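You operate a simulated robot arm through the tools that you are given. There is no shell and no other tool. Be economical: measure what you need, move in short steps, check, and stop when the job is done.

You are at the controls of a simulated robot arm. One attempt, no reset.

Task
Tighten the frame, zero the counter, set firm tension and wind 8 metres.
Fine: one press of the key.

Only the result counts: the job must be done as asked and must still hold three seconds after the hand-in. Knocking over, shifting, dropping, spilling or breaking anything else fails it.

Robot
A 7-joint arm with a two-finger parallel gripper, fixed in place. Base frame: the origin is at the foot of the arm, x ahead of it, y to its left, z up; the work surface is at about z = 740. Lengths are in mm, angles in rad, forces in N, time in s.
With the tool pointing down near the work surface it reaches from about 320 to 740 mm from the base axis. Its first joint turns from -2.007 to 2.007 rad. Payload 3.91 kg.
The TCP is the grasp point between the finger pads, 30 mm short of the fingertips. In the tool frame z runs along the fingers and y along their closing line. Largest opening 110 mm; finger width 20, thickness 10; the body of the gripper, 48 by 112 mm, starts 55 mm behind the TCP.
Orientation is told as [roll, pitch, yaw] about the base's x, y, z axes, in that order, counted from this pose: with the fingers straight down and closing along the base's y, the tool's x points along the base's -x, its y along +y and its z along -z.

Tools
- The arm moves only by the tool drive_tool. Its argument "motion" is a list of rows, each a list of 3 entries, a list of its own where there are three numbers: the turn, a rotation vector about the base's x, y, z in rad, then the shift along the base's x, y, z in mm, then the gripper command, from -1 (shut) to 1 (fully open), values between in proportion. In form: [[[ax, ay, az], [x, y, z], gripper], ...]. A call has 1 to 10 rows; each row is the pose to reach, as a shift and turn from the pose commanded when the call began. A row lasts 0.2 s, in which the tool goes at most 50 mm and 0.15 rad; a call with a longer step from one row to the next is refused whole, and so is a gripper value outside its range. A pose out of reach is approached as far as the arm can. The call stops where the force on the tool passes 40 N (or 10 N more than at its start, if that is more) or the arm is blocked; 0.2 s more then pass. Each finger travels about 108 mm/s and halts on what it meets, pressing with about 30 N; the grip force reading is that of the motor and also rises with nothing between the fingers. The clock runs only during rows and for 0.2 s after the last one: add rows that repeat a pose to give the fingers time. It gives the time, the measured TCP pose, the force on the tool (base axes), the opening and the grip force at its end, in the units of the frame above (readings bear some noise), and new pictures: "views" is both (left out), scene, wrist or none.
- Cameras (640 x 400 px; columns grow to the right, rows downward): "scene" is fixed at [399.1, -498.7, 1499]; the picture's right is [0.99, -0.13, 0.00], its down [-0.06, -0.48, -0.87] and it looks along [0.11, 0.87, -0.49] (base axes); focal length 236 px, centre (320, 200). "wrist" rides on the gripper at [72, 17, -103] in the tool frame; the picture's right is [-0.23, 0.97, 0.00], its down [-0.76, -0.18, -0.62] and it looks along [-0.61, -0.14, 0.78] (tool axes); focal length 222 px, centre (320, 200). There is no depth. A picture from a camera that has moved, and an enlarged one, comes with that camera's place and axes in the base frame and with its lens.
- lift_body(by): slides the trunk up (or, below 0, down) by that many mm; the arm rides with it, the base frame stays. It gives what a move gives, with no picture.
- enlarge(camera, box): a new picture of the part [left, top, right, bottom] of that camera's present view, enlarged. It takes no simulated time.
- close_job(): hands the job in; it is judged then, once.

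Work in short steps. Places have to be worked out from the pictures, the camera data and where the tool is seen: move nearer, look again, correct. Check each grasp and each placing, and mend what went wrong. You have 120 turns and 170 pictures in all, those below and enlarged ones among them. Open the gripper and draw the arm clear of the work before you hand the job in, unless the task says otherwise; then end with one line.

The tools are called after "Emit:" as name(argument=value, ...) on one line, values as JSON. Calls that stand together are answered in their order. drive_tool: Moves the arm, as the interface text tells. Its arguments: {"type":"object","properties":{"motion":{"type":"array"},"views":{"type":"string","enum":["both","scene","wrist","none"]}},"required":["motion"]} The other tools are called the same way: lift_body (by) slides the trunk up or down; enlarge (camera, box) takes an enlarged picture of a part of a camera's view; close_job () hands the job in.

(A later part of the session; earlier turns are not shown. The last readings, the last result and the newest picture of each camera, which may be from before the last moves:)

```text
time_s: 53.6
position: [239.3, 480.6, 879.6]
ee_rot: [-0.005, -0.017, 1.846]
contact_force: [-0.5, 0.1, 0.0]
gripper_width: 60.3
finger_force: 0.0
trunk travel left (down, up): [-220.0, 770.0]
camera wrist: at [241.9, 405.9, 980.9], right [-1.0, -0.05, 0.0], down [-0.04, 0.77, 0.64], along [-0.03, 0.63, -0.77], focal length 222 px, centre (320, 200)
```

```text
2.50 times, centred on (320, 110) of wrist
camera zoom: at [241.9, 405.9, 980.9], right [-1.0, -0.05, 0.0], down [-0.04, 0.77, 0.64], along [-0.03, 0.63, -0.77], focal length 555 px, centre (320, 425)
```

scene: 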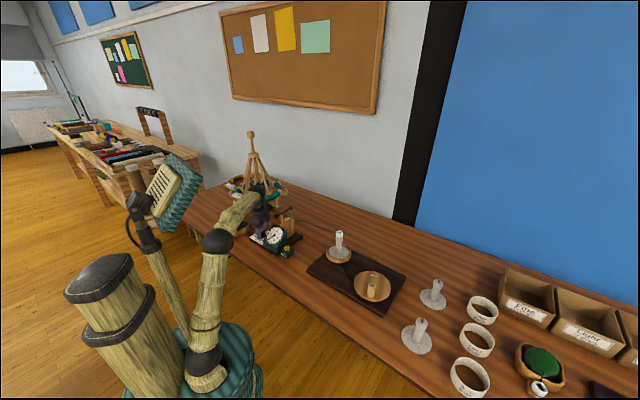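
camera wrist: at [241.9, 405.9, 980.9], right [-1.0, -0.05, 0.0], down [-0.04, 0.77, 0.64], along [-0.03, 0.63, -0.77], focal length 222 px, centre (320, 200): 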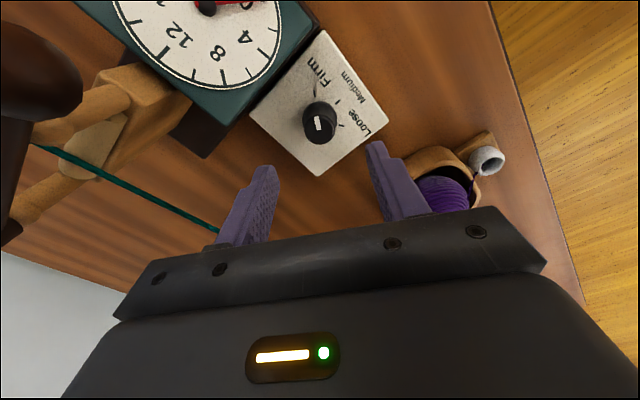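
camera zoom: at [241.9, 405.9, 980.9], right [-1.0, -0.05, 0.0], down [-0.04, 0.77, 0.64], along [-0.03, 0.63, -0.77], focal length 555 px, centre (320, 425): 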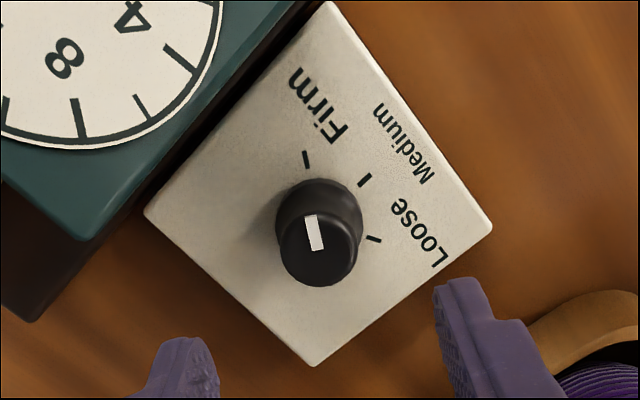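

Tension is on Firm. Now I raise the trunk and swing over towards the winder's crank for a close look.

Emit:
lift_body(by=140)

Emit:
drive_tool(motion=[[[0, 0, -0.14], [20, -40, 0], 0.1], [[0, 0, -0.28], [45, -80, 0], 0.1], [[0, 0, -0.42], [70, -120, 0], 0.1], [[0, 0, -0.56], [95, -160, 0], 0.1], [[0, 0, -0.7], [125, -198, 0], 0.1], [[0, 0, -0.84], [155, -236, 0], 0.1], [[0, 0, -0.98], [185, -274, 0], 0.1], [[0, 0, -1.12], [215, -312, 0], 0.1], [[0, 0, -1.26], [245, -345, 0], 0.1], [[0, 0, -1.4], [280, -375, 0], 0.1]], views="none")

Emit:
drive_tool(motion=[[[0, 0, -0.14], [20, -5, 0], 0.1], [[0, 0, -0.28], [40, -10, 0], 0.1], [[0, 0, -0.42], [60, -15, 0], 0.1]])

```text
time_s: 55.3
position: [238.7, 481.3, 1019.7]
ee_rot: [-0.004, -0.014, 1.845]
contact_force: [0.3, -0.3, -1.2]
gripper_width: 60.7
finger_force: 0.1
trunk travel left (down, up): [-360.0, 630.0]
```

```text
time_s: 57.5
position: [521.9, 105.2, 1023.1]
ee_rot: [-0.005, -0.016, 0.444]
contact_force: [-0.3, 0.2, 0.3]
gripper_width: 60.7
finger_force: 0.1
trunk travel left (down, up): [-360.0, 630.0]
```

```text
time_s: 58.3
position: [580.6, 89.2, 1021.5]
ee_rot: [-0.004, -0.016, 0.023]
contact_force: [-0.9, -0.3, -0.3]
gripper_width: 60.6
finger_force: 0.0
trunk travel left (down, up): [-360.0, 630.0]
camera wrist: at [505.4, 106.4, 1122.0], right [0.2, 0.98, 0.0], down [0.76, -0.16, 0.64], along [0.62, -0.13, -0.77], focal length 222 px, centre (320, 200)
```

scene: 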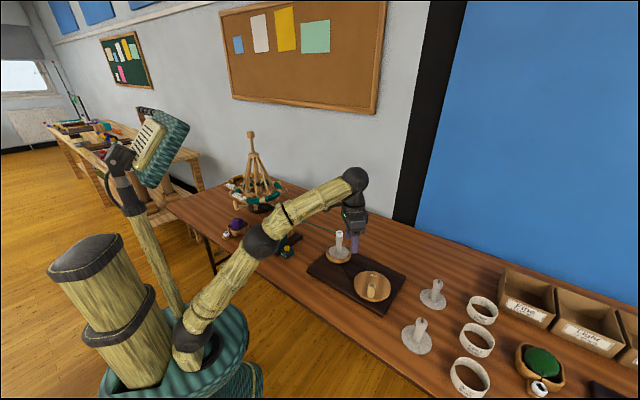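
wrist: 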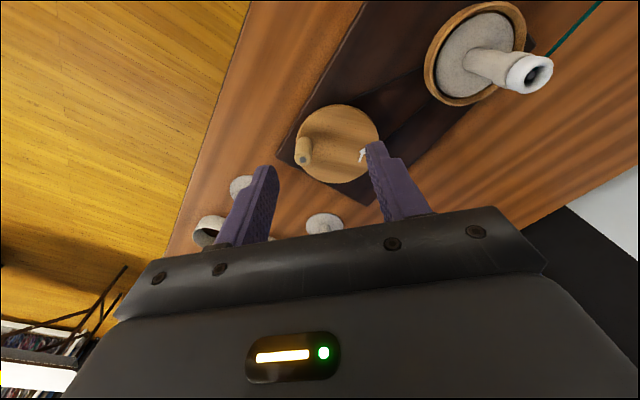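

The crank: wheel centre ≈ (675, 103), handle top ≈ (650, 50, 841), crank radius ≈ 58 mm. I zoom to verify the arrow's sense.

Emit:
enlarge(camera="wrist", box=[270, 80, 410, 210])

Emit:
enlarge(camera="scene", box=[345, 255, 405, 315])

```text
3.08 times, centred on (340, 145) of wrist
camera zoom: at [505.4, 106.4, 1122.0], right [0.2, 0.98, 0.0], down [0.76, -0.16, 0.64], along [0.62, -0.13, -0.77], focal length 684 px, centre (258, 369)
```

zoom: 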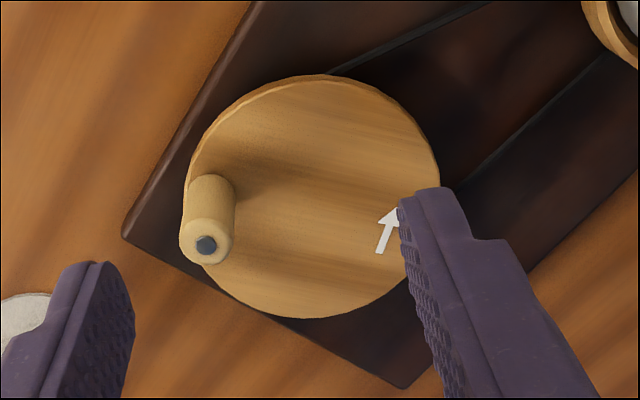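

```text
6.67 times, centred on (375, 285) of scene
camera zoom: at [399.1, -498.7, 1499.0], right [0.99, -0.13, 0.0], down [-0.06, -0.48, -0.87], along [0.11, 0.87, -0.49], focal length 1575 px, centre (-47, -367)
```

zoom: 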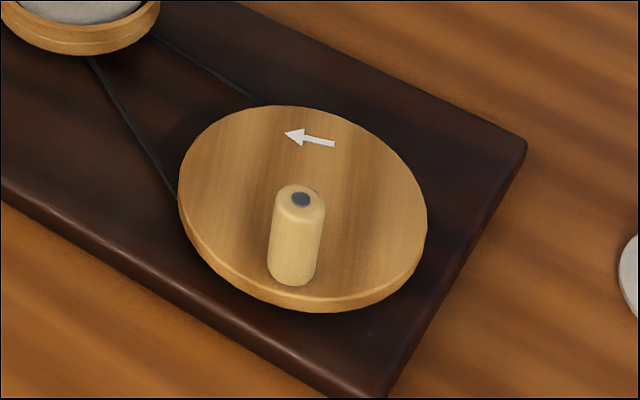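

Arrow confirms counter-clockwise from above; the handle is a free-spinning sleeve so I can grip it. I lower the trunk and position above the handle.

Emit:
lift_body(by=-130)

Emit:
drive_tool(motion=[[[0, 0, 0], [30, -15, 0], 0.1], [[0, 0, 0], [60, -30, 0], 0.1], [[0, 0, 0], [71, -38, 0], 0.1], [[0, 0, 0], [71, -38, 0], 0.1]])

```text
time_s: 59.9
position: [579.1, 90.4, 890.8]
ee_rot: [-0.003, -0.016, 0.026]
contact_force: [-0.1, 0.6, 0.2]
gripper_width: 60.5
finger_force: 0.0
trunk travel left (down, up): [-230.0, 760.0]
```

```text
time_s: 60.9
position: [607.3, 65.3, 877.8]
ee_rot: [-0.004, -0.018, 0.027]
contact_force: [0.4, 0.6, -0.4]
gripper_width: 60.3
finger_force: 0.0
out of reach, approached as far as the arm can: row 1, 2, 3, 4
trunk travel left (down, up): [-230.0, 760.0]
camera wrist: at [533.0, 80.8, 979.2], right [0.2, 0.98, 0.0], down [0.76, -0.16, 0.64], along [0.62, -0.13, -0.77], focal length 222 px, centre (320, 200)
```

scene: 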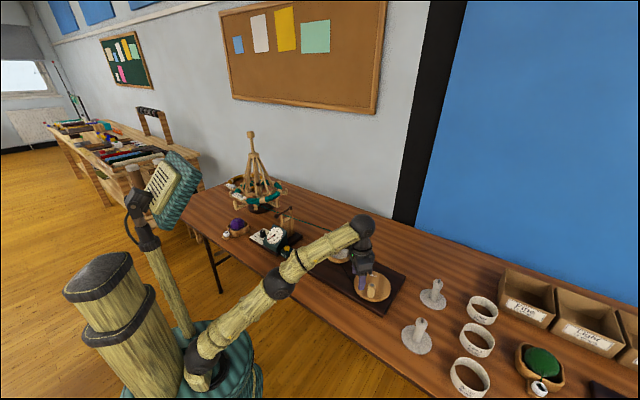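
wrist: 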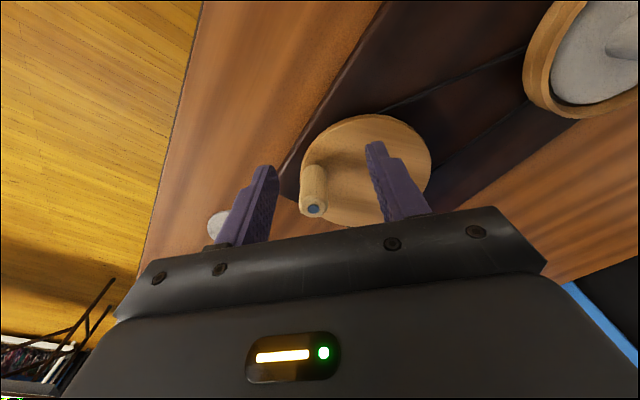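

The shoulder is now too low for this reach, so I raise the trunk and reach down with the arm instead.

Emit:
lift_body(by=170)

Emit:
drive_tool(motion=[[[0, 0, 0], [0, 0, -45], 0.1], [[0, 0, 0], [0, -5, -90], 0.1], [[0, 0, 0], [5, -8, -130], 0.1], [[0, 0, 0], [20, -12, -150], 0.1], [[0, 0, 0], [44, -14, -155], 0.1], [[0, 0, 0], [44, -14, -155], 0.1]])

```text
time_s: 62.8
position: [607.2, 65.3, 1048.1]
ee_rot: [-0.003, -0.017, 0.027]
contact_force: [-0.1, 0.1, -0.4]
gripper_width: 60.5
finger_force: 0.1
trunk travel left (down, up): [-400.0, 590.0]
```

```text
time_s: 64.2
position: [651.4, 50.2, 889.6]
ee_rot: [-0.004, -0.015, 0.026]
contact_force: [-0.3, 0.7, 0.8]
gripper_width: 60.7
finger_force: 0.0
trunk travel left (down, up): [-400.0, 590.0]
camera wrist: at [577.7, 67.0, 992.8], right [0.2, 0.98, 0.0], down [0.76, -0.16, 0.64], along [0.62, -0.13, -0.77], focal length 222 px, centre (320, 200)
```

scene: 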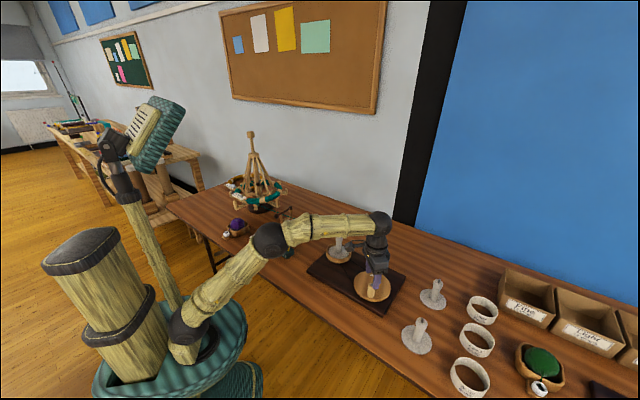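
wrist: 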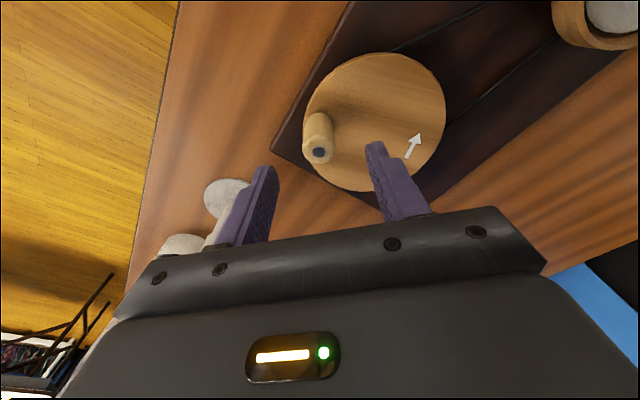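

I test the far point of the crank circle at this height for reach before committing.

Emit:
drive_tool(motion=[[[0, 0, 0], [25, 20, 0], 0.1], [[0, 0, 0], [50, 40, 0], 0.1], [[0, 0, 0], [76, 60, 0], 0.1], [[0, 0, 0], [76, 60, 0], 0.1]], views="none")

Emit:
drive_tool(motion=[[[0, 0, 0], [-25, -20, 0], 0.1], [[0, 0, 0], [-50, -40, 0], 0.1], [[0, 0, 0], [-76, -60, 0], 0.1], [[0, 0, 0], [-76, -60, 0], 0.1]], views="none")

```text
time_s: 65.2
position: [701.2, 110.7, 879.2]
ee_rot: [-0.006, -0.017, 0.025]
contact_force: [-0.6, 0.8, 0.3]
gripper_width: 60.5
finger_force: 0.0
out of reach, approached as far as the arm can: row 3, 4
trunk travel left (down, up): [-400.0, 590.0]
```

```text
time_s: 66.2
position: [625.1, 49.4, 880.3]
ee_rot: [-0.004, -0.018, 0.025]
contact_force: [0.0, 0.1, 0.4]
gripper_width: 60.4
finger_force: 0.1
trunk travel left (down, up): [-400.0, 590.0]
```

The reach model says the trunk should be ~40 mm higher for the full circle. I raise it, recentre on the handle and descend to z≈865 to check alignment.

Emit:
lift_body(by=45)

Emit:
drive_tool(motion=[[[0, 0, 0], [13, 1, -20], 0.1], [[0, 0, 0], [27, 1, -40], 0.1], [[0, 0, 0], [27, 1, -58], 0.1], [[0, 0, 0], [27, 1, -58], 0.1]], views="wrist")

Emit:
enlarge(camera="scene", box=[335, 235, 415, 315])

```text
time_s: 67.1
position: [627.3, 48.4, 926.0]
ee_rot: [-0.004, -0.018, 0.027]
contact_force: [0.2, -0.4, 0.5]
gripper_width: 60.5
finger_force: 0.1
trunk travel left (down, up): [-445.0, 545.0]
```

```text
time_s: 68.1
position: [654.3, 52.2, 867.3]
ee_rot: [-0.004, -0.019, 0.026]
contact_force: [0.3, -0.7, -0.2]
gripper_width: 60.4
finger_force: 0.1
trunk travel left (down, up): [-445.0, 545.0]
camera wrist: at [579.8, 67.2, 968.8], right [0.2, 0.98, 0.0], down [0.76, -0.16, 0.64], along [0.62, -0.13, -0.77], focal length 222 px, centre (320, 200)
```

wrist: 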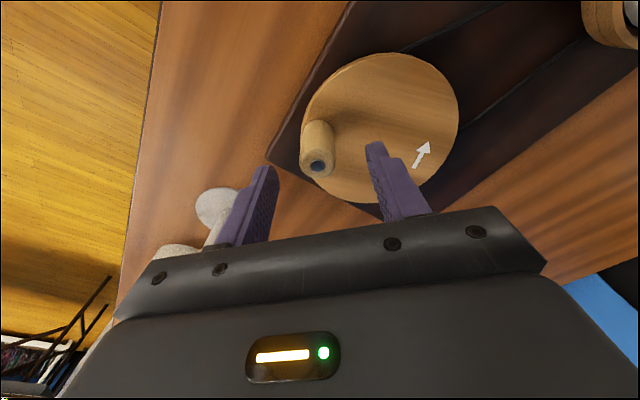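

```text
5.00 times, centred on (375, 275) of scene
camera zoom: at [399.1, -498.7, 1499.0], right [0.99, -0.13, 0.0], down [-0.06, -0.48, -0.87], along [0.11, 0.87, -0.49], focal length 1181 px, centre (45, -175)
```

zoom: 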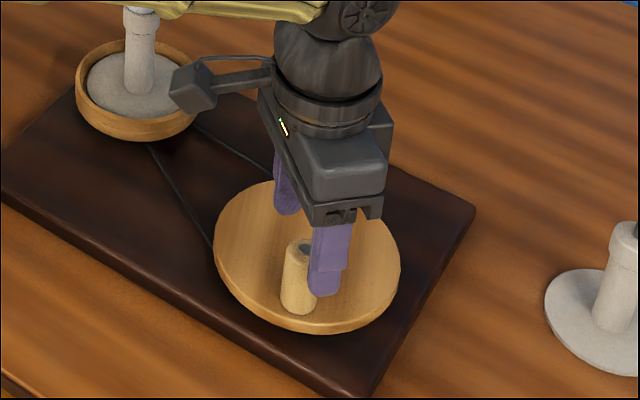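

Handle top lies right between the fingers (≈ (654, 51)). I descend to z≈822 and grip.

Emit:
drive_tool(motion=[[[0, 0, 0], [0, -1, -15], 0.1], [[0, 0, 0], [0, -1, -30], 0.1], [[0, 0, 0], [0, -1, -44], 0.1], [[0, 0, 0], [0, -1, -44], -0.3], [[0, 0, 0], [0, -1, -44], -0.8], [[0, 0, 0], [0, -1, -44], -0.8]])

Emit:
enlarge(camera="scene", box=[335, 235, 415, 315])

```text
time_s: 69.5
position: [653.6, 47.9, 822.7]
ee_rot: [-0.004, -0.016, 0.027]
contact_force: [0.8, 1.3, -0.8]
gripper_width: 25.3
finger_force: 44.4
trunk travel left (down, up): [-445.0, 545.0]
camera wrist: at [578.4, 64.7, 924.4], right [0.2, 0.98, 0.0], down [0.76, -0.16, 0.64], along [0.62, -0.13, -0.77], focal length 222 px, centre (320, 200)
```

scene: 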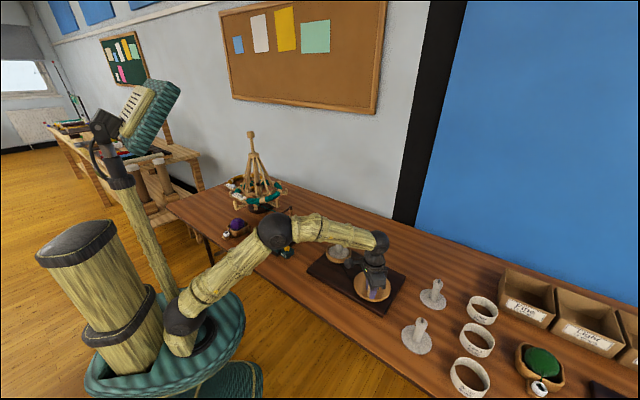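
wrist: 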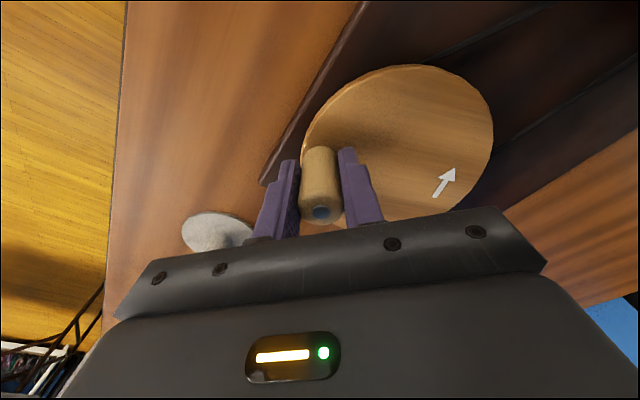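

```text
5.00 times, centred on (375, 275) of scene
camera zoom: at [399.1, -498.7, 1499.0], right [0.99, -0.13, 0.0], down [-0.06, -0.48, -0.87], along [0.11, 0.87, -0.49], focal length 1181 px, centre (45, -175)
```

zoom: 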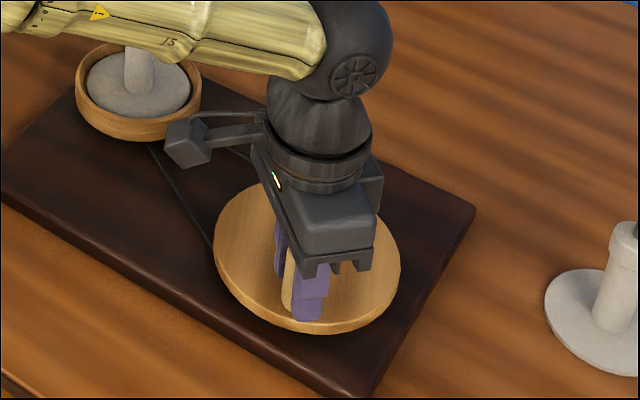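

Gripped (25 mm). With centre ≈ (672, 100), r ≈ 55, I crank a first 60° counter-clockwise slowly and watch forces.

Emit:
drive_tool(motion=[[[0, 0, 0], [7, -2, 0], -0.8], [[0, 0, 0], [14.1, -3.2, 0], -0.8], [[0, 0, 0], [21.4, -3.4, 0], -0.8], [[0, 0, 0], [28.6, -2.8, 0], -0.8]], views="none")

```text
time_s: 70.5
position: [683.8, 45.1, 821.6]
ee_rot: [-0.005, -0.015, 0.025]
contact_force: [0.7, -9.6, -3.2]
gripper_width: 25.7
finger_force: 44.9
trunk travel left (down, up): [-445.0, 545.0]
```

Smooth with small force; I continue to ~310°.

Emit:
drive_tool(motion=[[[0, 0, 0], [7, 0.5, 0], -0.8], [[0, 0, 0], [14, 3, 0], -0.8], [[0, 0, 0], [20, 6.5, 0], -0.8], [[0, 0, 0], [26, 10.5, 0], -0.8]], views="wrist")

```text
time_s: 71.5
position: [709.9, 55.6, 822.1]
ee_rot: [-0.004, -0.017, 0.023]
contact_force: [9.2, -10.4, -4.9]
gripper_width: 25.5
finger_force: 44.8
trunk travel left (down, up): [-445.0, 545.0]
camera wrist: at [635.1, 71.8, 924.4], right [0.2, 0.98, 0.0], down [0.76, -0.16, 0.64], along [0.62, -0.13, -0.77], focal length 222 px, centre (320, 200)
```

wrist: 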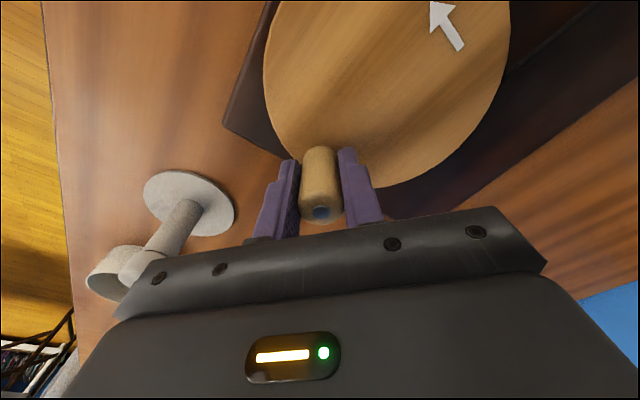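

The wheel is turning; three gripped points fit centre ≈ (675, 105), r ≈ 60.7, making the far reach ~744 — marginal. I release, raise the trunk 80 mm for reach, and re-grip.

Emit:
drive_tool(motion=[[[0, 0, 0], [0.5, -1, 0], -0.3], [[0, 0, 0], [0.5, -1, 0], 0.1], [[0, 0, 0], [0.5, -1, 0], 0.1]], views="none")

Emit:
lift_body(by=80)

Emit:
drive_tool(motion=[[[0, 0, 0], [0, 0, -20], 0.1], [[0, 0, 0], [0, 0, -40], 0.1], [[0, 0, 0], [0, 0, -60], 0.1], [[0, 0, 0], [0, 0, -80], 0.1], [[0, 0, 0], [0, 0, -80], -0.3], [[0, 0, 0], [0, 0, -80], -0.8], [[0, 0, 0], [0, 0, -80], -0.8]], views="wrist")

```text
time_s: 72.3
position: [709.2, 57.2, 822.9]
ee_rot: [-0.004, -0.019, 0.027]
contact_force: [-0.3, 0.0, 0.1]
gripper_width: 60.5
finger_force: 0.1
trunk travel left (down, up): [-445.0, 545.0]
```

```text
time_s: 73.5
position: [707.7, 55.7, 903.5]
ee_rot: [-0.004, -0.017, 0.026]
contact_force: [-0.3, 0.8, 0.2]
gripper_width: 60.3
finger_force: 0.1
trunk travel left (down, up): [-525.0, 465.0]
```

```text
time_s: 75.1
position: [708.4, 56.6, 821.8]
ee_rot: [-0.004, -0.018, 0.025]
contact_force: [1.0, -1.9, -1.0]
gripper_width: 25.3
finger_force: 44.1
trunk travel left (down, up): [-525.0, 465.0]
camera wrist: at [634.4, 72.0, 924.3], right [0.2, 0.98, 0.0], down [0.76, -0.16, 0.64], along [0.62, -0.13, -0.77], focal length 222 px, centre (320, 200)
```

wrist: 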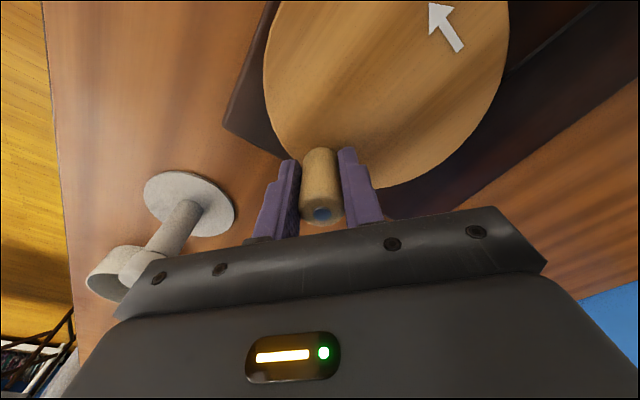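

Re-gripped well. I crank from -55° through the far side in 15° rows.

Emit:
drive_tool(motion=[[[0, 0, 0], [6.5, 5, 0], -0.8], [[0, 0, 0], [12.2, 9.8, 0], -0.8], [[0, 0, 0], [20.6, 23, 0], -0.8], [[0, 0, 0], [25.3, 38, 0], -0.8], [[0, 0, 0], [26, 53.6, 0], -0.8]], views="none")

```text
time_s: 76.3
position: [731.3, 107.9, 822.7]
ee_rot: [-0.006, 0.0, 0.023]
contact_force: [-14.4, -2.8, 7.6]
gripper_width: 25.7
finger_force: 45.4
trunk travel left (down, up): [-525.0, 465.0]
stopped in row 5: the force on the tool passed its limit (the readings are from after the stop); the commanded pose is now the measured one
```

Refit with the new point: centre ≈ (672, 102), r ≈ 58.3. I continue along that circle.

Emit:
drive_tool(motion=[[[0, 0, 0], [-2, 4, 0], -0.8], [[0, 0, 0], [-4.5, 14, 0], -0.8], [[0, 0, 0], [-11.5, 27.5, 0], -0.8], [[0, 0, 0], [-21.8, 38.8, 0], -0.8], [[0, 0, 0], [-34.7, 46.9, 0], -0.8]], views="none")

```text
time_s: 77.5
position: [696.7, 150.0, 822.3]
ee_rot: [-0.008, -0.006, 0.023]
contact_force: [-8.1, -16.9, 9.5]
gripper_width: 25.4
finger_force: 44.8
trunk travel left (down, up): [-525.0, 465.0]
```

Refit again with all points: centre ≈ (675, 98), r ≈ 54.5. Continue on that circle to 155°.

Emit:
drive_tool(motion=[[[0, 0, 0], [-5, -3.5, 0], -0.8], [[0, 0, 0], [-12.1, -3.1, 0], -0.8], [[0, 0, 0], [-26.3, -2.5, 0], -0.8], [[0, 0, 0], [-40.2, -5.6, 0], -0.8], [[0, 0, 0], [-52.9, -12.2, 0], -0.8], [[0, 0, 0], [-63.3, -21.8, 0], -0.8], [[0, 0, 0], [-71, -33.8, 0], -0.8]], views="wrist")

Emit:
enlarge(camera="scene", box=[225, 190, 415, 315])

```text
time_s: 79.1
position: [624.5, 118.7, 821.9]
ee_rot: [-0.009, -0.001, 0.022]
contact_force: [-11.8, 3.6, 16.1]
gripper_width: 25.7
finger_force: 45.1
trunk travel left (down, up): [-525.0, 465.0]
camera wrist: at [550.7, 135.2, 925.2], right [0.2, 0.98, -0.01], down [0.76, -0.15, 0.63], along [0.61, -0.13, -0.78], focal length 222 px, centre (320, 200)
```

wrist: 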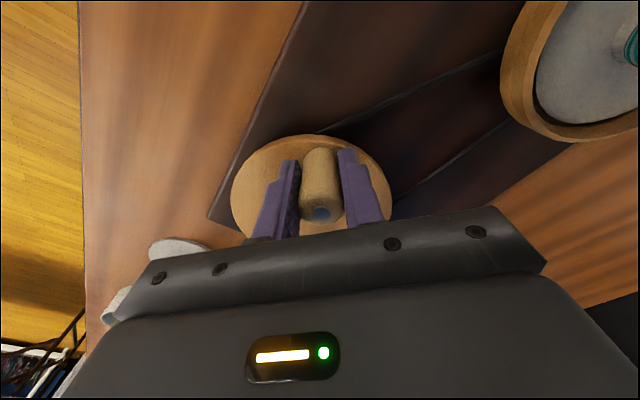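

```text
3.20 times, centred on (320, 252) of scene
camera zoom: at [399.1, -498.7, 1499.0], right [0.99, -0.13, 0.0], down [-0.06, -0.48, -0.87], along [0.11, 0.87, -0.49], focal length 756 px, centre (320, 32)
```

zoom: 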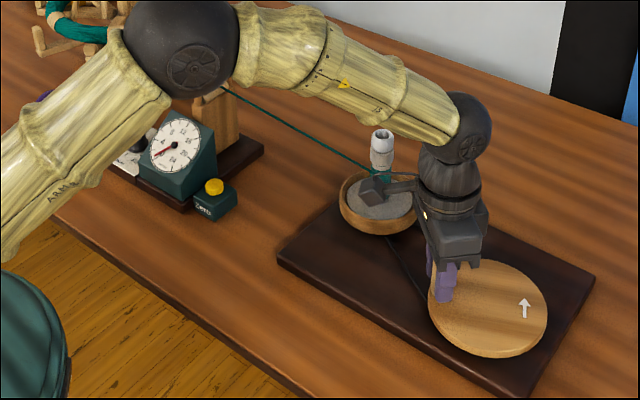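

The dial is visible beneath the elbow now, and green yarn is on the spindle. I read the dial.

Emit:
enlarge(camera="scene", box=[262, 220, 292, 250])

```text
13.33 times, centred on (277, 235) of scene
camera zoom: at [399.1, -498.7, 1499.0], right [0.99, -0.13, 0.0], down [-0.06, -0.48, -0.87], along [0.11, 0.87, -0.49], focal length 3150 px, centre (893, -267)
```

zoom: 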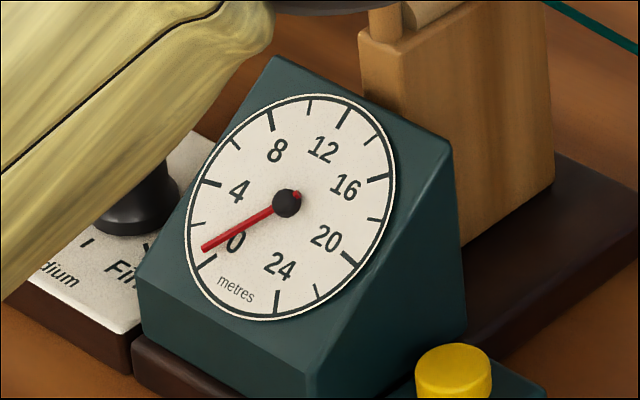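

The needle reads ≈ 0.75 m after ≈ 0.75 turn — so about 1 m per turn, needing 8 turns in all. I continue cranking at 20° per row (centre (674, 98.5), r 55).

Emit:
drive_tool(motion=[[[0, 0, 0], [-6.4, -17.7, 0], -0.8], [[0, 0, 0], [-4.7, -36.7, 0], -0.8], [[0, 0, 0], [3.3, -54, 0], -0.8], [[0, 0, 0], [16.9, -67.6, 0], -0.8], [[0, 0, 0], [34.2, -75.6, 0], -0.8], [[0, 0, 0], [53.2, -77.3, 0], -0.8], [[0, 0, 0], [71.6, -72.3, 0], -0.8], [[0, 0, 0], [87.3, -61.4, 0], -0.8], [[0, 0, 0], [98.2, -45.7, 0], -0.8], [[0, 0, 0], [103.2, -27.3, 0], -0.8]], views="none")

```text
time_s: 81.3
position: [729.8, 92.5, 822.5]
ee_rot: [-0.007, -0.008, 0.026]
contact_force: [4.7, 1.2, 7.9]
gripper_width: 25.5
finger_force: 45.0
trunk travel left (down, up): [-525.0, 465.0]
```

Low forces. I go on with 24° rows (240° per call).

Emit:
drive_tool(motion=[[[0, 0, 0], [-2.8, 22.7, 0], -0.8], [[0, 0, 0], [-14.6, 42.3, 0], -0.8], [[0, 0, 0], [-33.3, 55.4, 0], -0.8], [[0, 0, 0], [-55.8, 59.8, 0], -0.8], [[0, 0, 0], [-78, 54.6, 0], -0.8], [[0, 0, 0], [-96.3, 40.9, 0], -0.8], [[0, 0, 0], [-107.4, 20.9, 0], -0.8], [[0, 0, 0], [-109.4, -1.9, 0], -0.8], [[0, 0, 0], [-101.9, -23.5, 0], -0.8], [[0, 0, 0], [-86.3, -40.3, 0], -0.8]], views="none")

```text
time_s: 83.5
position: [642.5, 54.7, 822.1]
ee_rot: [-0.005, -0.008, 0.025]
contact_force: [9.0, 12.7, 15.2]
gripper_width: 25.4
finger_force: 44.5
trunk travel left (down, up): [-525.0, 465.0]
```

Emit:
drive_tool(motion=[[[0, 0, 0], [21, -8.4, 0], -0.8], [[0, 0, 0], [43.9, -8, 0], -0.8], [[0, 0, 0], [64.6, 1.2, 0], -0.8], [[0, 0, 0], [79.6, 18.4, 0], -0.8], [[0, 0, 0], [86.3, 40.3, 0], -0.8], [[0, 0, 0], [83.5, 63, 0], -0.8], [[0, 0, 0], [71.7, 82.6, 0], -0.8], [[0, 0, 0], [53, 95.7, 0], -0.8], [[0, 0, 0], [30.5, 100.1, 0], -0.8], [[0, 0, 0], [8.3, 94.9, 0], -0.8]], views="none")

```text
time_s: 85.7
position: [650.2, 147.8, 820.8]
ee_rot: [-0.006, 0.001, 0.024]
contact_force: [-9.5, 16.9, 4.2]
gripper_width: 25.5
finger_force: 44.9
trunk travel left (down, up): [-525.0, 465.0]
```

Emit:
drive_tool(motion=[[[0, 0, 0], [-18.3, -13.2, 0], -0.8], [[0, 0, 0], [-29.4, -33.7, 0], -0.8], [[0, 0, 0], [-31.4, -56.5, 0], -0.8], [[0, 0, 0], [-23.9, -78.1, 0], -0.8], [[0, 0, 0], [-8.3, -94.9, 0], -0.8], [[0, 0, 0], [12.7, -103.8, 0], -0.8], [[0, 0, 0], [35.6, -103.4, 0], -0.8], [[0, 0, 0], [56.3, -93.7, 0], -0.8], [[0, 0, 0], [71.3, -76.5, 0], -0.8], [[0, 0, 0], [78, -54.6, 0], -0.8]], views="none")

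Emit:
enlarge(camera="scene", box=[240, 205, 420, 315])

```text
time_s: 87.9
position: [729.9, 93.4, 821.0]
ee_rot: [-0.006, -0.004, 0.025]
contact_force: [-7.6, 2.0, 6.5]
gripper_width: 25.5
finger_force: 44.8
trunk travel left (down, up): [-525.0, 465.0]
```

```text
3.56 times, centred on (330, 260) of scene
camera zoom: at [399.1, -498.7, 1499.0], right [0.99, -0.13, 0.0], down [-0.06, -0.48, -0.87], along [0.11, 0.87, -0.49], focal length 840 px, centre (284, -13)
```

zoom: 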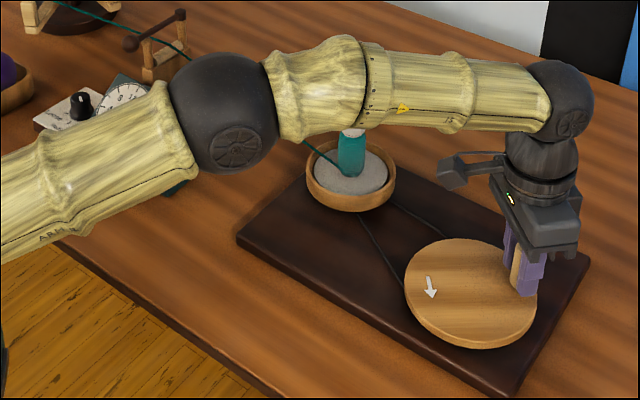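

Winding well, ≈3.3 turns. Continuing.

Emit:
drive_tool(motion=[[[0, 0, 0], [-2.8, 22.7, 0], -0.8], [[0, 0, 0], [-14.6, 42.3, 0], -0.8], [[0, 0, 0], [-33.3, 55.4, 0], -0.8], [[0, 0, 0], [-55.8, 59.8, 0], -0.8], [[0, 0, 0], [-78, 54.6, 0], -0.8], [[0, 0, 0], [-96.3, 40.9, 0], -0.8], [[0, 0, 0], [-107.4, 20.9, 0], -0.8], [[0, 0, 0], [-109.4, -1.9, 0], -0.8], [[0, 0, 0], [-101.9, -23.5, 0], -0.8], [[0, 0, 0], [-86.3, -40.3, 0], -0.8]], views="none")

Emit:
enlarge(camera="scene", box=[252, 210, 302, 260])

```text
time_s: 90.1
position: [644.0, 52.6, 821.1]
ee_rot: [-0.005, -0.007, 0.024]
contact_force: [5.1, 8.2, 6.4]
gripper_width: 25.3
finger_force: 45.6
trunk travel left (down, up): [-525.0, 465.0]
```

```text
8.00 times, centred on (277, 235) of scene
camera zoom: at [399.1, -498.7, 1499.0], right [0.99, -0.13, 0.0], down [-0.06, -0.48, -0.87], along [0.11, 0.87, -0.49], focal length 1890 px, centre (664, -80)
```

zoom: 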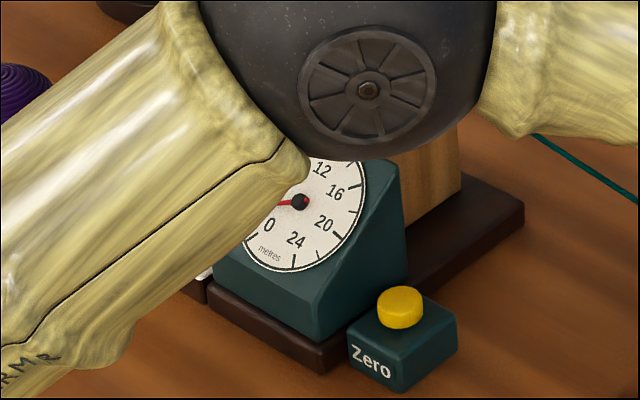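

The needle points at about 4 after 3.96 turns — consistent with 1 m/turn. Continuing.

Emit:
drive_tool(motion=[[[0, 0, 0], [21, -8.4, 0], -0.8], [[0, 0, 0], [43.9, -8, 0], -0.8], [[0, 0, 0], [64.6, 1.2, 0], -0.8], [[0, 0, 0], [79.6, 18.4, 0], -0.8], [[0, 0, 0], [86.3, 40.3, 0], -0.8], [[0, 0, 0], [83.5, 63, 0], -0.8], [[0, 0, 0], [71.7, 82.6, 0], -0.8], [[0, 0, 0], [53, 95.7, 0], -0.8], [[0, 0, 0], [30.5, 100.1, 0], -0.8], [[0, 0, 0], [8.3, 94.9, 0], -0.8]], views="none")

```text
time_s: 92.3
position: [649.7, 148.3, 820.3]
ee_rot: [-0.008, 0.0, 0.025]
contact_force: [-4.9, 7.8, 3.6]
gripper_width: 25.4
finger_force: 44.2
trunk travel left (down, up): [-525.0, 465.0]
```

At ~4.6 turns; next 240°.

Emit:
drive_tool(motion=[[[0, 0, 0], [-18.3, -13.2, 0], -0.8], [[0, 0, 0], [-29.4, -33.7, 0], -0.8], [[0, 0, 0], [-31.4, -56.5, 0], -0.8], [[0, 0, 0], [-23.9, -78.1, 0], -0.8], [[0, 0, 0], [-8.3, -94.9, 0], -0.8], [[0, 0, 0], [12.7, -103.8, 0], -0.8], [[0, 0, 0], [35.6, -103.4, 0], -0.8], [[0, 0, 0], [56.3, -93.7, 0], -0.8], [[0, 0, 0], [71.3, -76.5, 0], -0.8], [[0, 0, 0], [78, -54.6, 0], -0.8]], views="none")

```text
time_s: 94.5
position: [728.5, 94.8, 821.3]
ee_rot: [-0.006, -0.003, 0.026]
contact_force: [-4.0, 0.7, 1.9]
gripper_width: 25.3
finger_force: 45.3
trunk travel left (down, up): [-525.0, 465.0]
```

At ~5.3 turns. I crank to 163° where the dial is visible, to check the calibration.

Emit:
drive_tool(motion=[[[0, 0, 0], [-2.8, 22.7, 0], -0.8], [[0, 0, 0], [-14.6, 42.3, 0], -0.8], [[0, 0, 0], [-33.3, 55.4, 0], -0.8], [[0, 0, 0], [-55.8, 59.8, 0], -0.8], [[0, 0, 0], [-78, 54.6, 0], -0.8], [[0, 0, 0], [-96.3, 40.9, 0], -0.8], [[0, 0, 0], [-107.4, 20.9, 0], -0.8]], views="none")

Emit:
enlarge(camera="scene", box=[262, 220, 292, 250])

```text
time_s: 96.1
position: [620.5, 111.4, 820.7]
ee_rot: [-0.009, -0.006, 0.02]
contact_force: [-4.8, -0.5, 17.3]
gripper_width: 25.6
finger_force: 44.8
trunk travel left (down, up): [-525.0, 465.0]
```

```text
13.33 times, centred on (277, 235) of scene
camera zoom: at [399.1, -498.7, 1499.0], right [0.99, -0.13, 0.0], down [-0.06, -0.48, -0.87], along [0.11, 0.87, -0.49], focal length 3150 px, centre (893, -267)
```

zoom: 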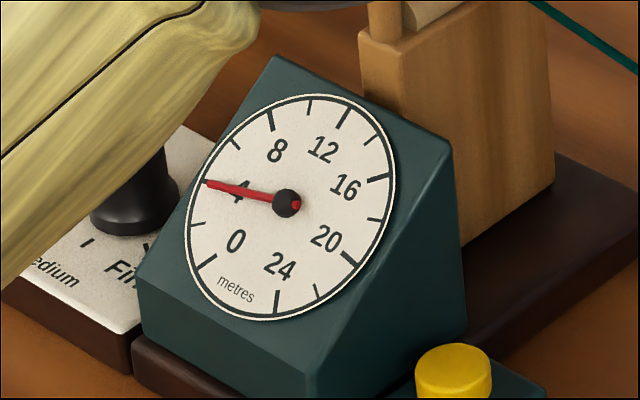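

The dial reads 4.0 at ~5.76 turns, so the ratio isn't simply 1 m/turn; the dial governs. I wait a moment to see whether the needle lags.

Emit:
drive_tool(motion=[[[0, 0, 0], [0, 0, 0], -0.8], [[0, 0, 0], [0, 0, 0], -0.8], [[0, 0, 0], [0, 0, 0], -0.8], [[0, 0, 0], [0, 0, 0], -0.8]], views="none")

Emit:
enlarge(camera="scene", box=[262, 220, 292, 250])

```text
time_s: 97.1
position: [620.6, 112.9, 821.6]
ee_rot: [-0.005, -0.007, 0.024]
contact_force: [-2.4, 0.0, 20.6]
gripper_width: 25.5
finger_force: 45.2
trunk travel left (down, up): [-525.0, 465.0]
```

```text
13.33 times, centred on (277, 235) of scene
camera zoom: at [399.1, -498.7, 1499.0], right [0.99, -0.13, 0.0], down [-0.06, -0.48, -0.87], along [0.11, 0.87, -0.49], focal length 3150 px, centre (893, -267)
```

zoom: 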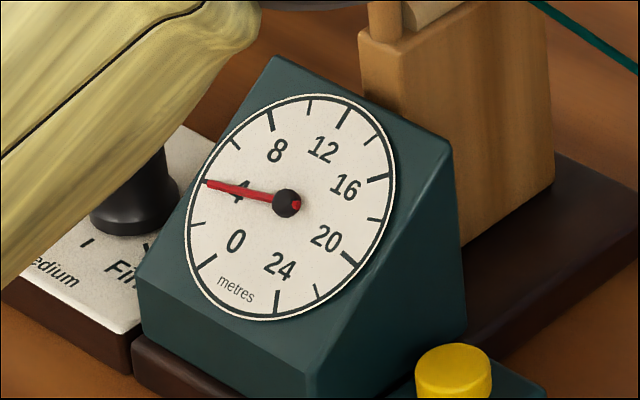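

Needle is steady at 4.0. I'll crank one full turn back to this same visible angle and read the rate.

Emit:
drive_tool(motion=[[[0, 0, 0], [-2, -22.8, 0], -0.8], [[0, 0, 0], [5.5, -44.4, 0], -0.8], [[0, 0, 0], [21.1, -61.2, 0], -0.8], [[0, 0, 0], [42.1, -70.1, 0], -0.8], [[0, 0, 0], [65, -69.7, 0], -0.8], [[0, 0, 0], [85.7, -60, 0], -0.8], [[0, 0, 0], [100.7, -42.8, 0], -0.8], [[0, 0, 0], [107.4, -20.9, 0], -0.8]], views="none")

```text
time_s: 98.9
position: [727.6, 91.7, 820.2]
ee_rot: [-0.009, -0.004, 0.026]
contact_force: [-8.0, 1.4, 7.4]
gripper_width: 25.6
finger_force: 45.0
trunk travel left (down, up): [-525.0, 465.0]
```

Second half of this turn, then read.

Emit:
drive_tool(motion=[[[0, 0, 0], [-2.8, 22.7, 0], -0.8], [[0, 0, 0], [-14.6, 42.3, 0], -0.8], [[0, 0, 0], [-33.3, 55.4, 0], -0.8], [[0, 0, 0], [-55.8, 59.8, 0], -0.8], [[0, 0, 0], [-78, 54.6, 0], -0.8], [[0, 0, 0], [-96.3, 40.9, 0], -0.8], [[0, 0, 0], [-107.4, 20.9, 0], -0.8]], views="none")

Emit:
enlarge(camera="scene", box=[262, 220, 292, 250])

```text
time_s: 100.5
position: [619.8, 111.2, 819.7]
ee_rot: [-0.01, -0.002, 0.024]
contact_force: [-4.6, 0.8, 6.7]
gripper_width: 25.5
finger_force: 45.5
trunk travel left (down, up): [-525.0, 465.0]
```

```text
13.33 times, centred on (277, 235) of scene
camera zoom: at [399.1, -498.7, 1499.0], right [0.99, -0.13, 0.0], down [-0.06, -0.48, -0.87], along [0.11, 0.87, -0.49], focal length 3150 px, centre (893, -267)
```

zoom: 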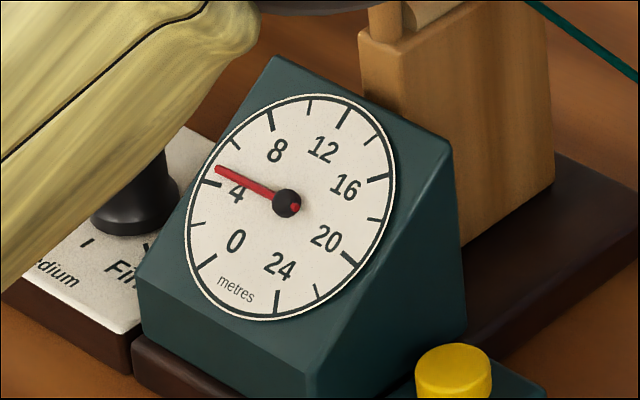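

Reads ≈ 4.75, so ~0.75 m per turn. Three more turns should bring it to about 7. Next turn.

Emit:
drive_tool(motion=[[[0, 0, 0], [-2, -22.8, 0], -0.8], [[0, 0, 0], [5.5, -44.4, 0], -0.8], [[0, 0, 0], [21.1, -61.2, 0], -0.8], [[0, 0, 0], [42.1, -70.1, 0], -0.8], [[0, 0, 0], [65, -69.7, 0], -0.8], [[0, 0, 0], [85.7, -60, 0], -0.8], [[0, 0, 0], [100.7, -42.8, 0], -0.8], [[0, 0, 0], [107.4, -20.9, 0], -0.8]], views="none")

```text
time_s: 102.3
position: [727.8, 96.7, 820.5]
ee_rot: [-0.007, -0.003, 0.025]
contact_force: [-13.2, 2.9, -0.9]
gripper_width: 25.4
finger_force: 45.5
trunk travel left (down, up): [-525.0, 465.0]
```

Continuing with the far side.

Emit:
drive_tool(motion=[[[0, 0, 0], [-2.8, 22.7, 0], -0.8], [[0, 0, 0], [-14.6, 42.3, 0], -0.8], [[0, 0, 0], [-33.3, 55.4, 0], -0.8], [[0, 0, 0], [-55.8, 59.8, 0], -0.8], [[0, 0, 0], [-78, 54.6, 0], -0.8], [[0, 0, 0], [-96.3, 40.9, 0], -0.8], [[0, 0, 0], [-107.4, 20.9, 0], -0.8]], views="none")

Emit:
enlarge(camera="scene", box=[262, 220, 292, 250])

```text
time_s: 103.9
position: [619.5, 113.2, 820.6]
ee_rot: [-0.006, 0.003, 0.024]
contact_force: [-16.4, 4.0, 3.8]
gripper_width: 25.6
finger_force: 44.6
trunk travel left (down, up): [-525.0, 465.0]
```

```text
13.33 times, centred on (277, 235) of scene
camera zoom: at [399.1, -498.7, 1499.0], right [0.99, -0.13, 0.0], down [-0.06, -0.48, -0.87], along [0.11, 0.87, -0.49], focal length 3150 px, centre (893, -267)
```

zoom: 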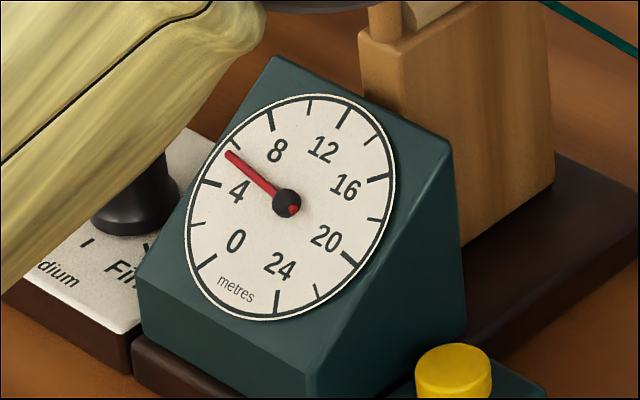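

Reads ≈ 5.6 (0.8 m per turn). Next turn.

Emit:
drive_tool(motion=[[[0, 0, 0], [-2.5, -22.8, 0], -0.8], [[0, 0, 0], [5.5, -44.4, 0], -0.8], [[0, 0, 0], [21.1, -61.2, 0], -0.8], [[0, 0, 0], [42.1, -70.1, 0], -0.8], [[0, 0, 0], [65, -69.7, 0], -0.8], [[0, 0, 0], [85.7, -60, 0], -0.8], [[0, 0, 0], [100.2, -42.8, 0], -0.8], [[0, 0, 0], [106.6, -20.9, 0], -0.8]], views="none")

```text
time_s: 105.7
position: [728.0, 94.5, 819.9]
ee_rot: [-0.009, -0.001, 0.024]
contact_force: [-14.8, 2.1, -6.7]
gripper_width: 25.2
finger_force: 44.4
trunk travel left (down, up): [-525.0, 465.0]
```

Emit:
drive_tool(motion=[[[0, 0, 0], [-2.4, 22.7, 0], -0.8], [[0, 0, 0], [-14, 42.3, 0], -0.8], [[0, 0, 0], [-32.6, 55.2, 0], -0.8], [[0, 0, 0], [-55, 59.6, 0], -0.8], [[0, 0, 0], [-77.2, 54.6, 0], -0.8], [[0, 0, 0], [-95.5, 40.9, 0], -0.8], [[0, 0, 0], [-106.6, 20.9, 0], -0.8]], views="none")

Emit:
enlarge(camera="scene", box=[262, 220, 292, 250])

```text
time_s: 107.3
position: [619.6, 111.8, 820.6]
ee_rot: [-0.008, 0.0, 0.024]
contact_force: [-10.2, 1.5, 8.3]
gripper_width: 25.1
finger_force: 45.1
trunk travel left (down, up): [-525.0, 465.0]
```

```text
13.33 times, centred on (277, 235) of scene
camera zoom: at [399.1, -498.7, 1499.0], right [0.99, -0.13, 0.0], down [-0.06, -0.48, -0.87], along [0.11, 0.87, -0.49], focal length 3150 px, centre (893, -267)
```

zoom: 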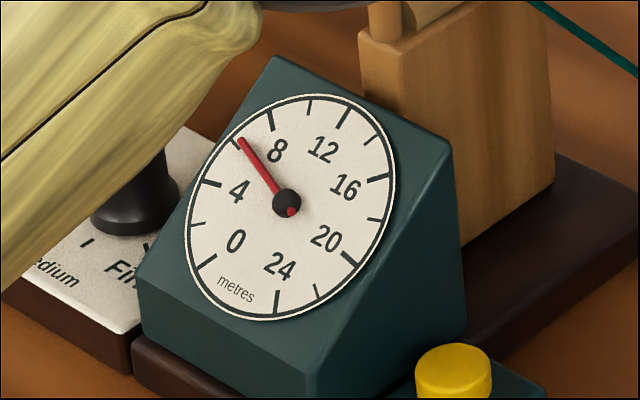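

Reads ≈ 6.4. One more turn should give ≈ 7.2.

Emit:
drive_tool(motion=[[[0, 0, 0], [-2.5, -22.8, 0], -0.8], [[0, 0, 0], [5.5, -44.4, 0], -0.8], [[0, 0, 0], [21.1, -61.2, 0], -0.8], [[0, 0, 0], [42.1, -70.1, 0], -0.8], [[0, 0, 0], [65, -69.7, 0], -0.8], [[0, 0, 0], [85.7, -60, 0], -0.8], [[0, 0, 0], [100.2, -42.8, 0], -0.8], [[0, 0, 0], [106.6, -20.9, 0], -0.8]], views="none")

```text
time_s: 109.1
position: [727.9, 94.6, 821.0]
ee_rot: [-0.007, -0.003, 0.025]
contact_force: [-3.0, 2.0, -2.4]
gripper_width: 24.9
finger_force: 44.7
trunk travel left (down, up): [-525.0, 465.0]
```

Far side again, then read.

Emit:
drive_tool(motion=[[[0, 0, 0], [-2.4, 22.7, 0], -0.8], [[0, 0, 0], [-14, 42.3, 0], -0.8], [[0, 0, 0], [-32.6, 55.2, 0], -0.8], [[0, 0, 0], [-55, 59.6, 0], -0.8], [[0, 0, 0], [-77.2, 54.6, 0], -0.8], [[0, 0, 0], [-95.5, 40.9, 0], -0.8], [[0, 0, 0], [-106.6, 20.9, 0], -0.8]], views="none")

Emit:
enlarge(camera="scene", box=[262, 220, 292, 250])

```text
time_s: 110.7
position: [620.3, 114.6, 820.6]
ee_rot: [-0.008, 0.0, 0.025]
contact_force: [-9.8, 2.1, 4.1]
gripper_width: 25.0
finger_force: 44.6
trunk travel left (down, up): [-525.0, 465.0]
```

```text
13.33 times, centred on (277, 235) of scene
camera zoom: at [399.1, -498.7, 1499.0], right [0.99, -0.13, 0.0], down [-0.06, -0.48, -0.87], along [0.11, 0.87, -0.49], focal length 3150 px, centre (893, -267)
```

zoom: 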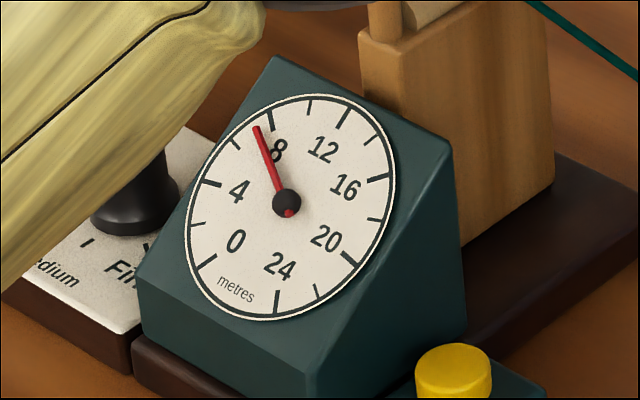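

Reads ≈ 7.37; ~0.63 m left ≈ 0.73 turn. I crank 216° (≈ +0.5 m), then will step back and read precisely.

Emit:
drive_tool(motion=[[[0, 0, 0], [-2.5, -22.8, 0], -0.8], [[0, 0, 0], [5.5, -44.4, 0], -0.8], [[0, 0, 0], [21.1, -61.2, 0], -0.8], [[0, 0, 0], [42.1, -70.1, 0], -0.8], [[0, 0, 0], [65, -69.7, 0], -0.8], [[0, 0, 0], [85.7, -60, 0], -0.8], [[0, 0, 0], [100.2, -42.8, 0], -0.8], [[0, 0, 0], [106.6, -20.9, 0], -0.8], [[0, 0, 0], [104.1, 1.8, 0], -0.8]], views="none")

Emit:
enlarge(camera="scene", box=[242, 200, 302, 260])

```text
time_s: 112.7
position: [725.0, 114.2, 819.8]
ee_rot: [-0.007, -0.005, 0.023]
contact_force: [-4.5, -1.1, 0.9]
gripper_width: 24.7
finger_force: 44.6
trunk travel left (down, up): [-525.0, 465.0]
```

```text
6.67 times, centred on (272, 230) of scene
camera zoom: at [399.1, -498.7, 1499.0], right [0.99, -0.13, 0.0], down [-0.06, -0.48, -0.87], along [0.11, 0.87, -0.49], focal length 1575 px, centre (640, 0)
```

zoom: 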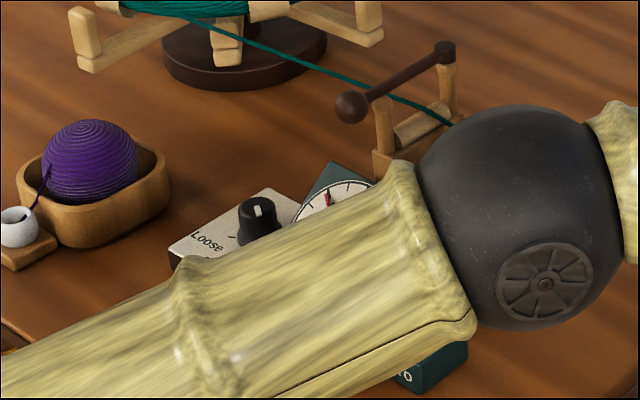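

By luck the upper dial with the needle tip shows from here; I zoom on it.

Emit:
enlarge(camera="scene", box=[264, 222, 282, 236])

```text
16.00 times, centred on (273, 229) of scene
camera zoom: at [399.1, -498.7, 1499.0], right [0.99, -0.13, 0.0], down [-0.06, -0.48, -0.87], along [0.11, 0.87, -0.49], focal length 3780 px, centre (1072, -264)
```

zoom: 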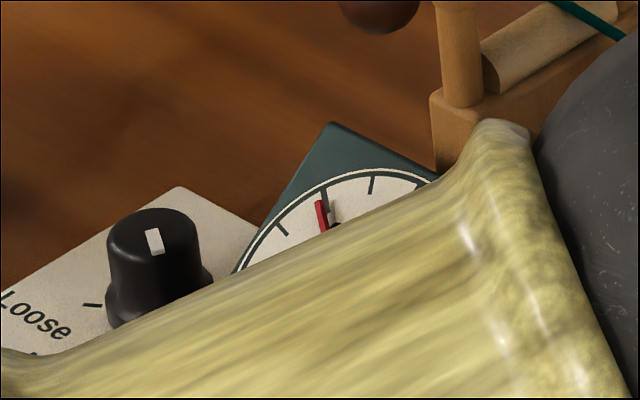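

Needle ≈ 7.85. I crank 48° more and read again.

Emit:
drive_tool(motion=[[[0, 0, 0], [-5, 10.5, 0], -0.8], [[0, 0, 0], [-11.3, 19.6, 0], -0.8], [[0, 0, 0], [-20, 27, 0], -0.8], [[0, 0, 0], [-30, 32.7, 0], -0.8]], views="none")

Emit:
enlarge(camera="scene", box=[264, 222, 282, 236])

```text
time_s: 113.7
position: [695.4, 148.1, 821.3]
ee_rot: [-0.005, -0.005, 0.024]
contact_force: [-0.7, -1.6, -0.2]
gripper_width: 25.2
finger_force: 44.6
trunk travel left (down, up): [-525.0, 465.0]
```

```text
16.00 times, centred on (273, 229) of scene
camera zoom: at [399.1, -498.7, 1499.0], right [0.99, -0.13, 0.0], down [-0.06, -0.48, -0.87], along [0.11, 0.87, -0.49], focal length 3780 px, centre (1072, -264)
```

zoom: 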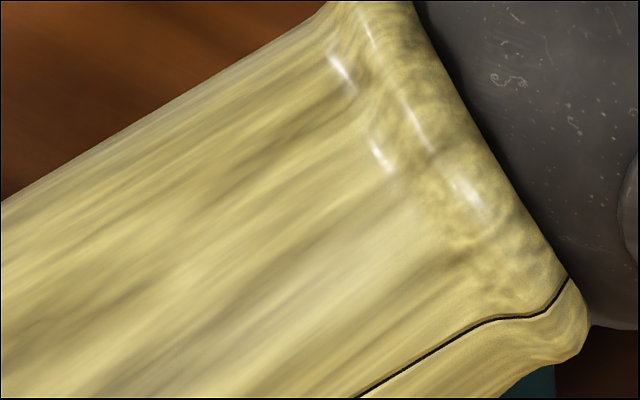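

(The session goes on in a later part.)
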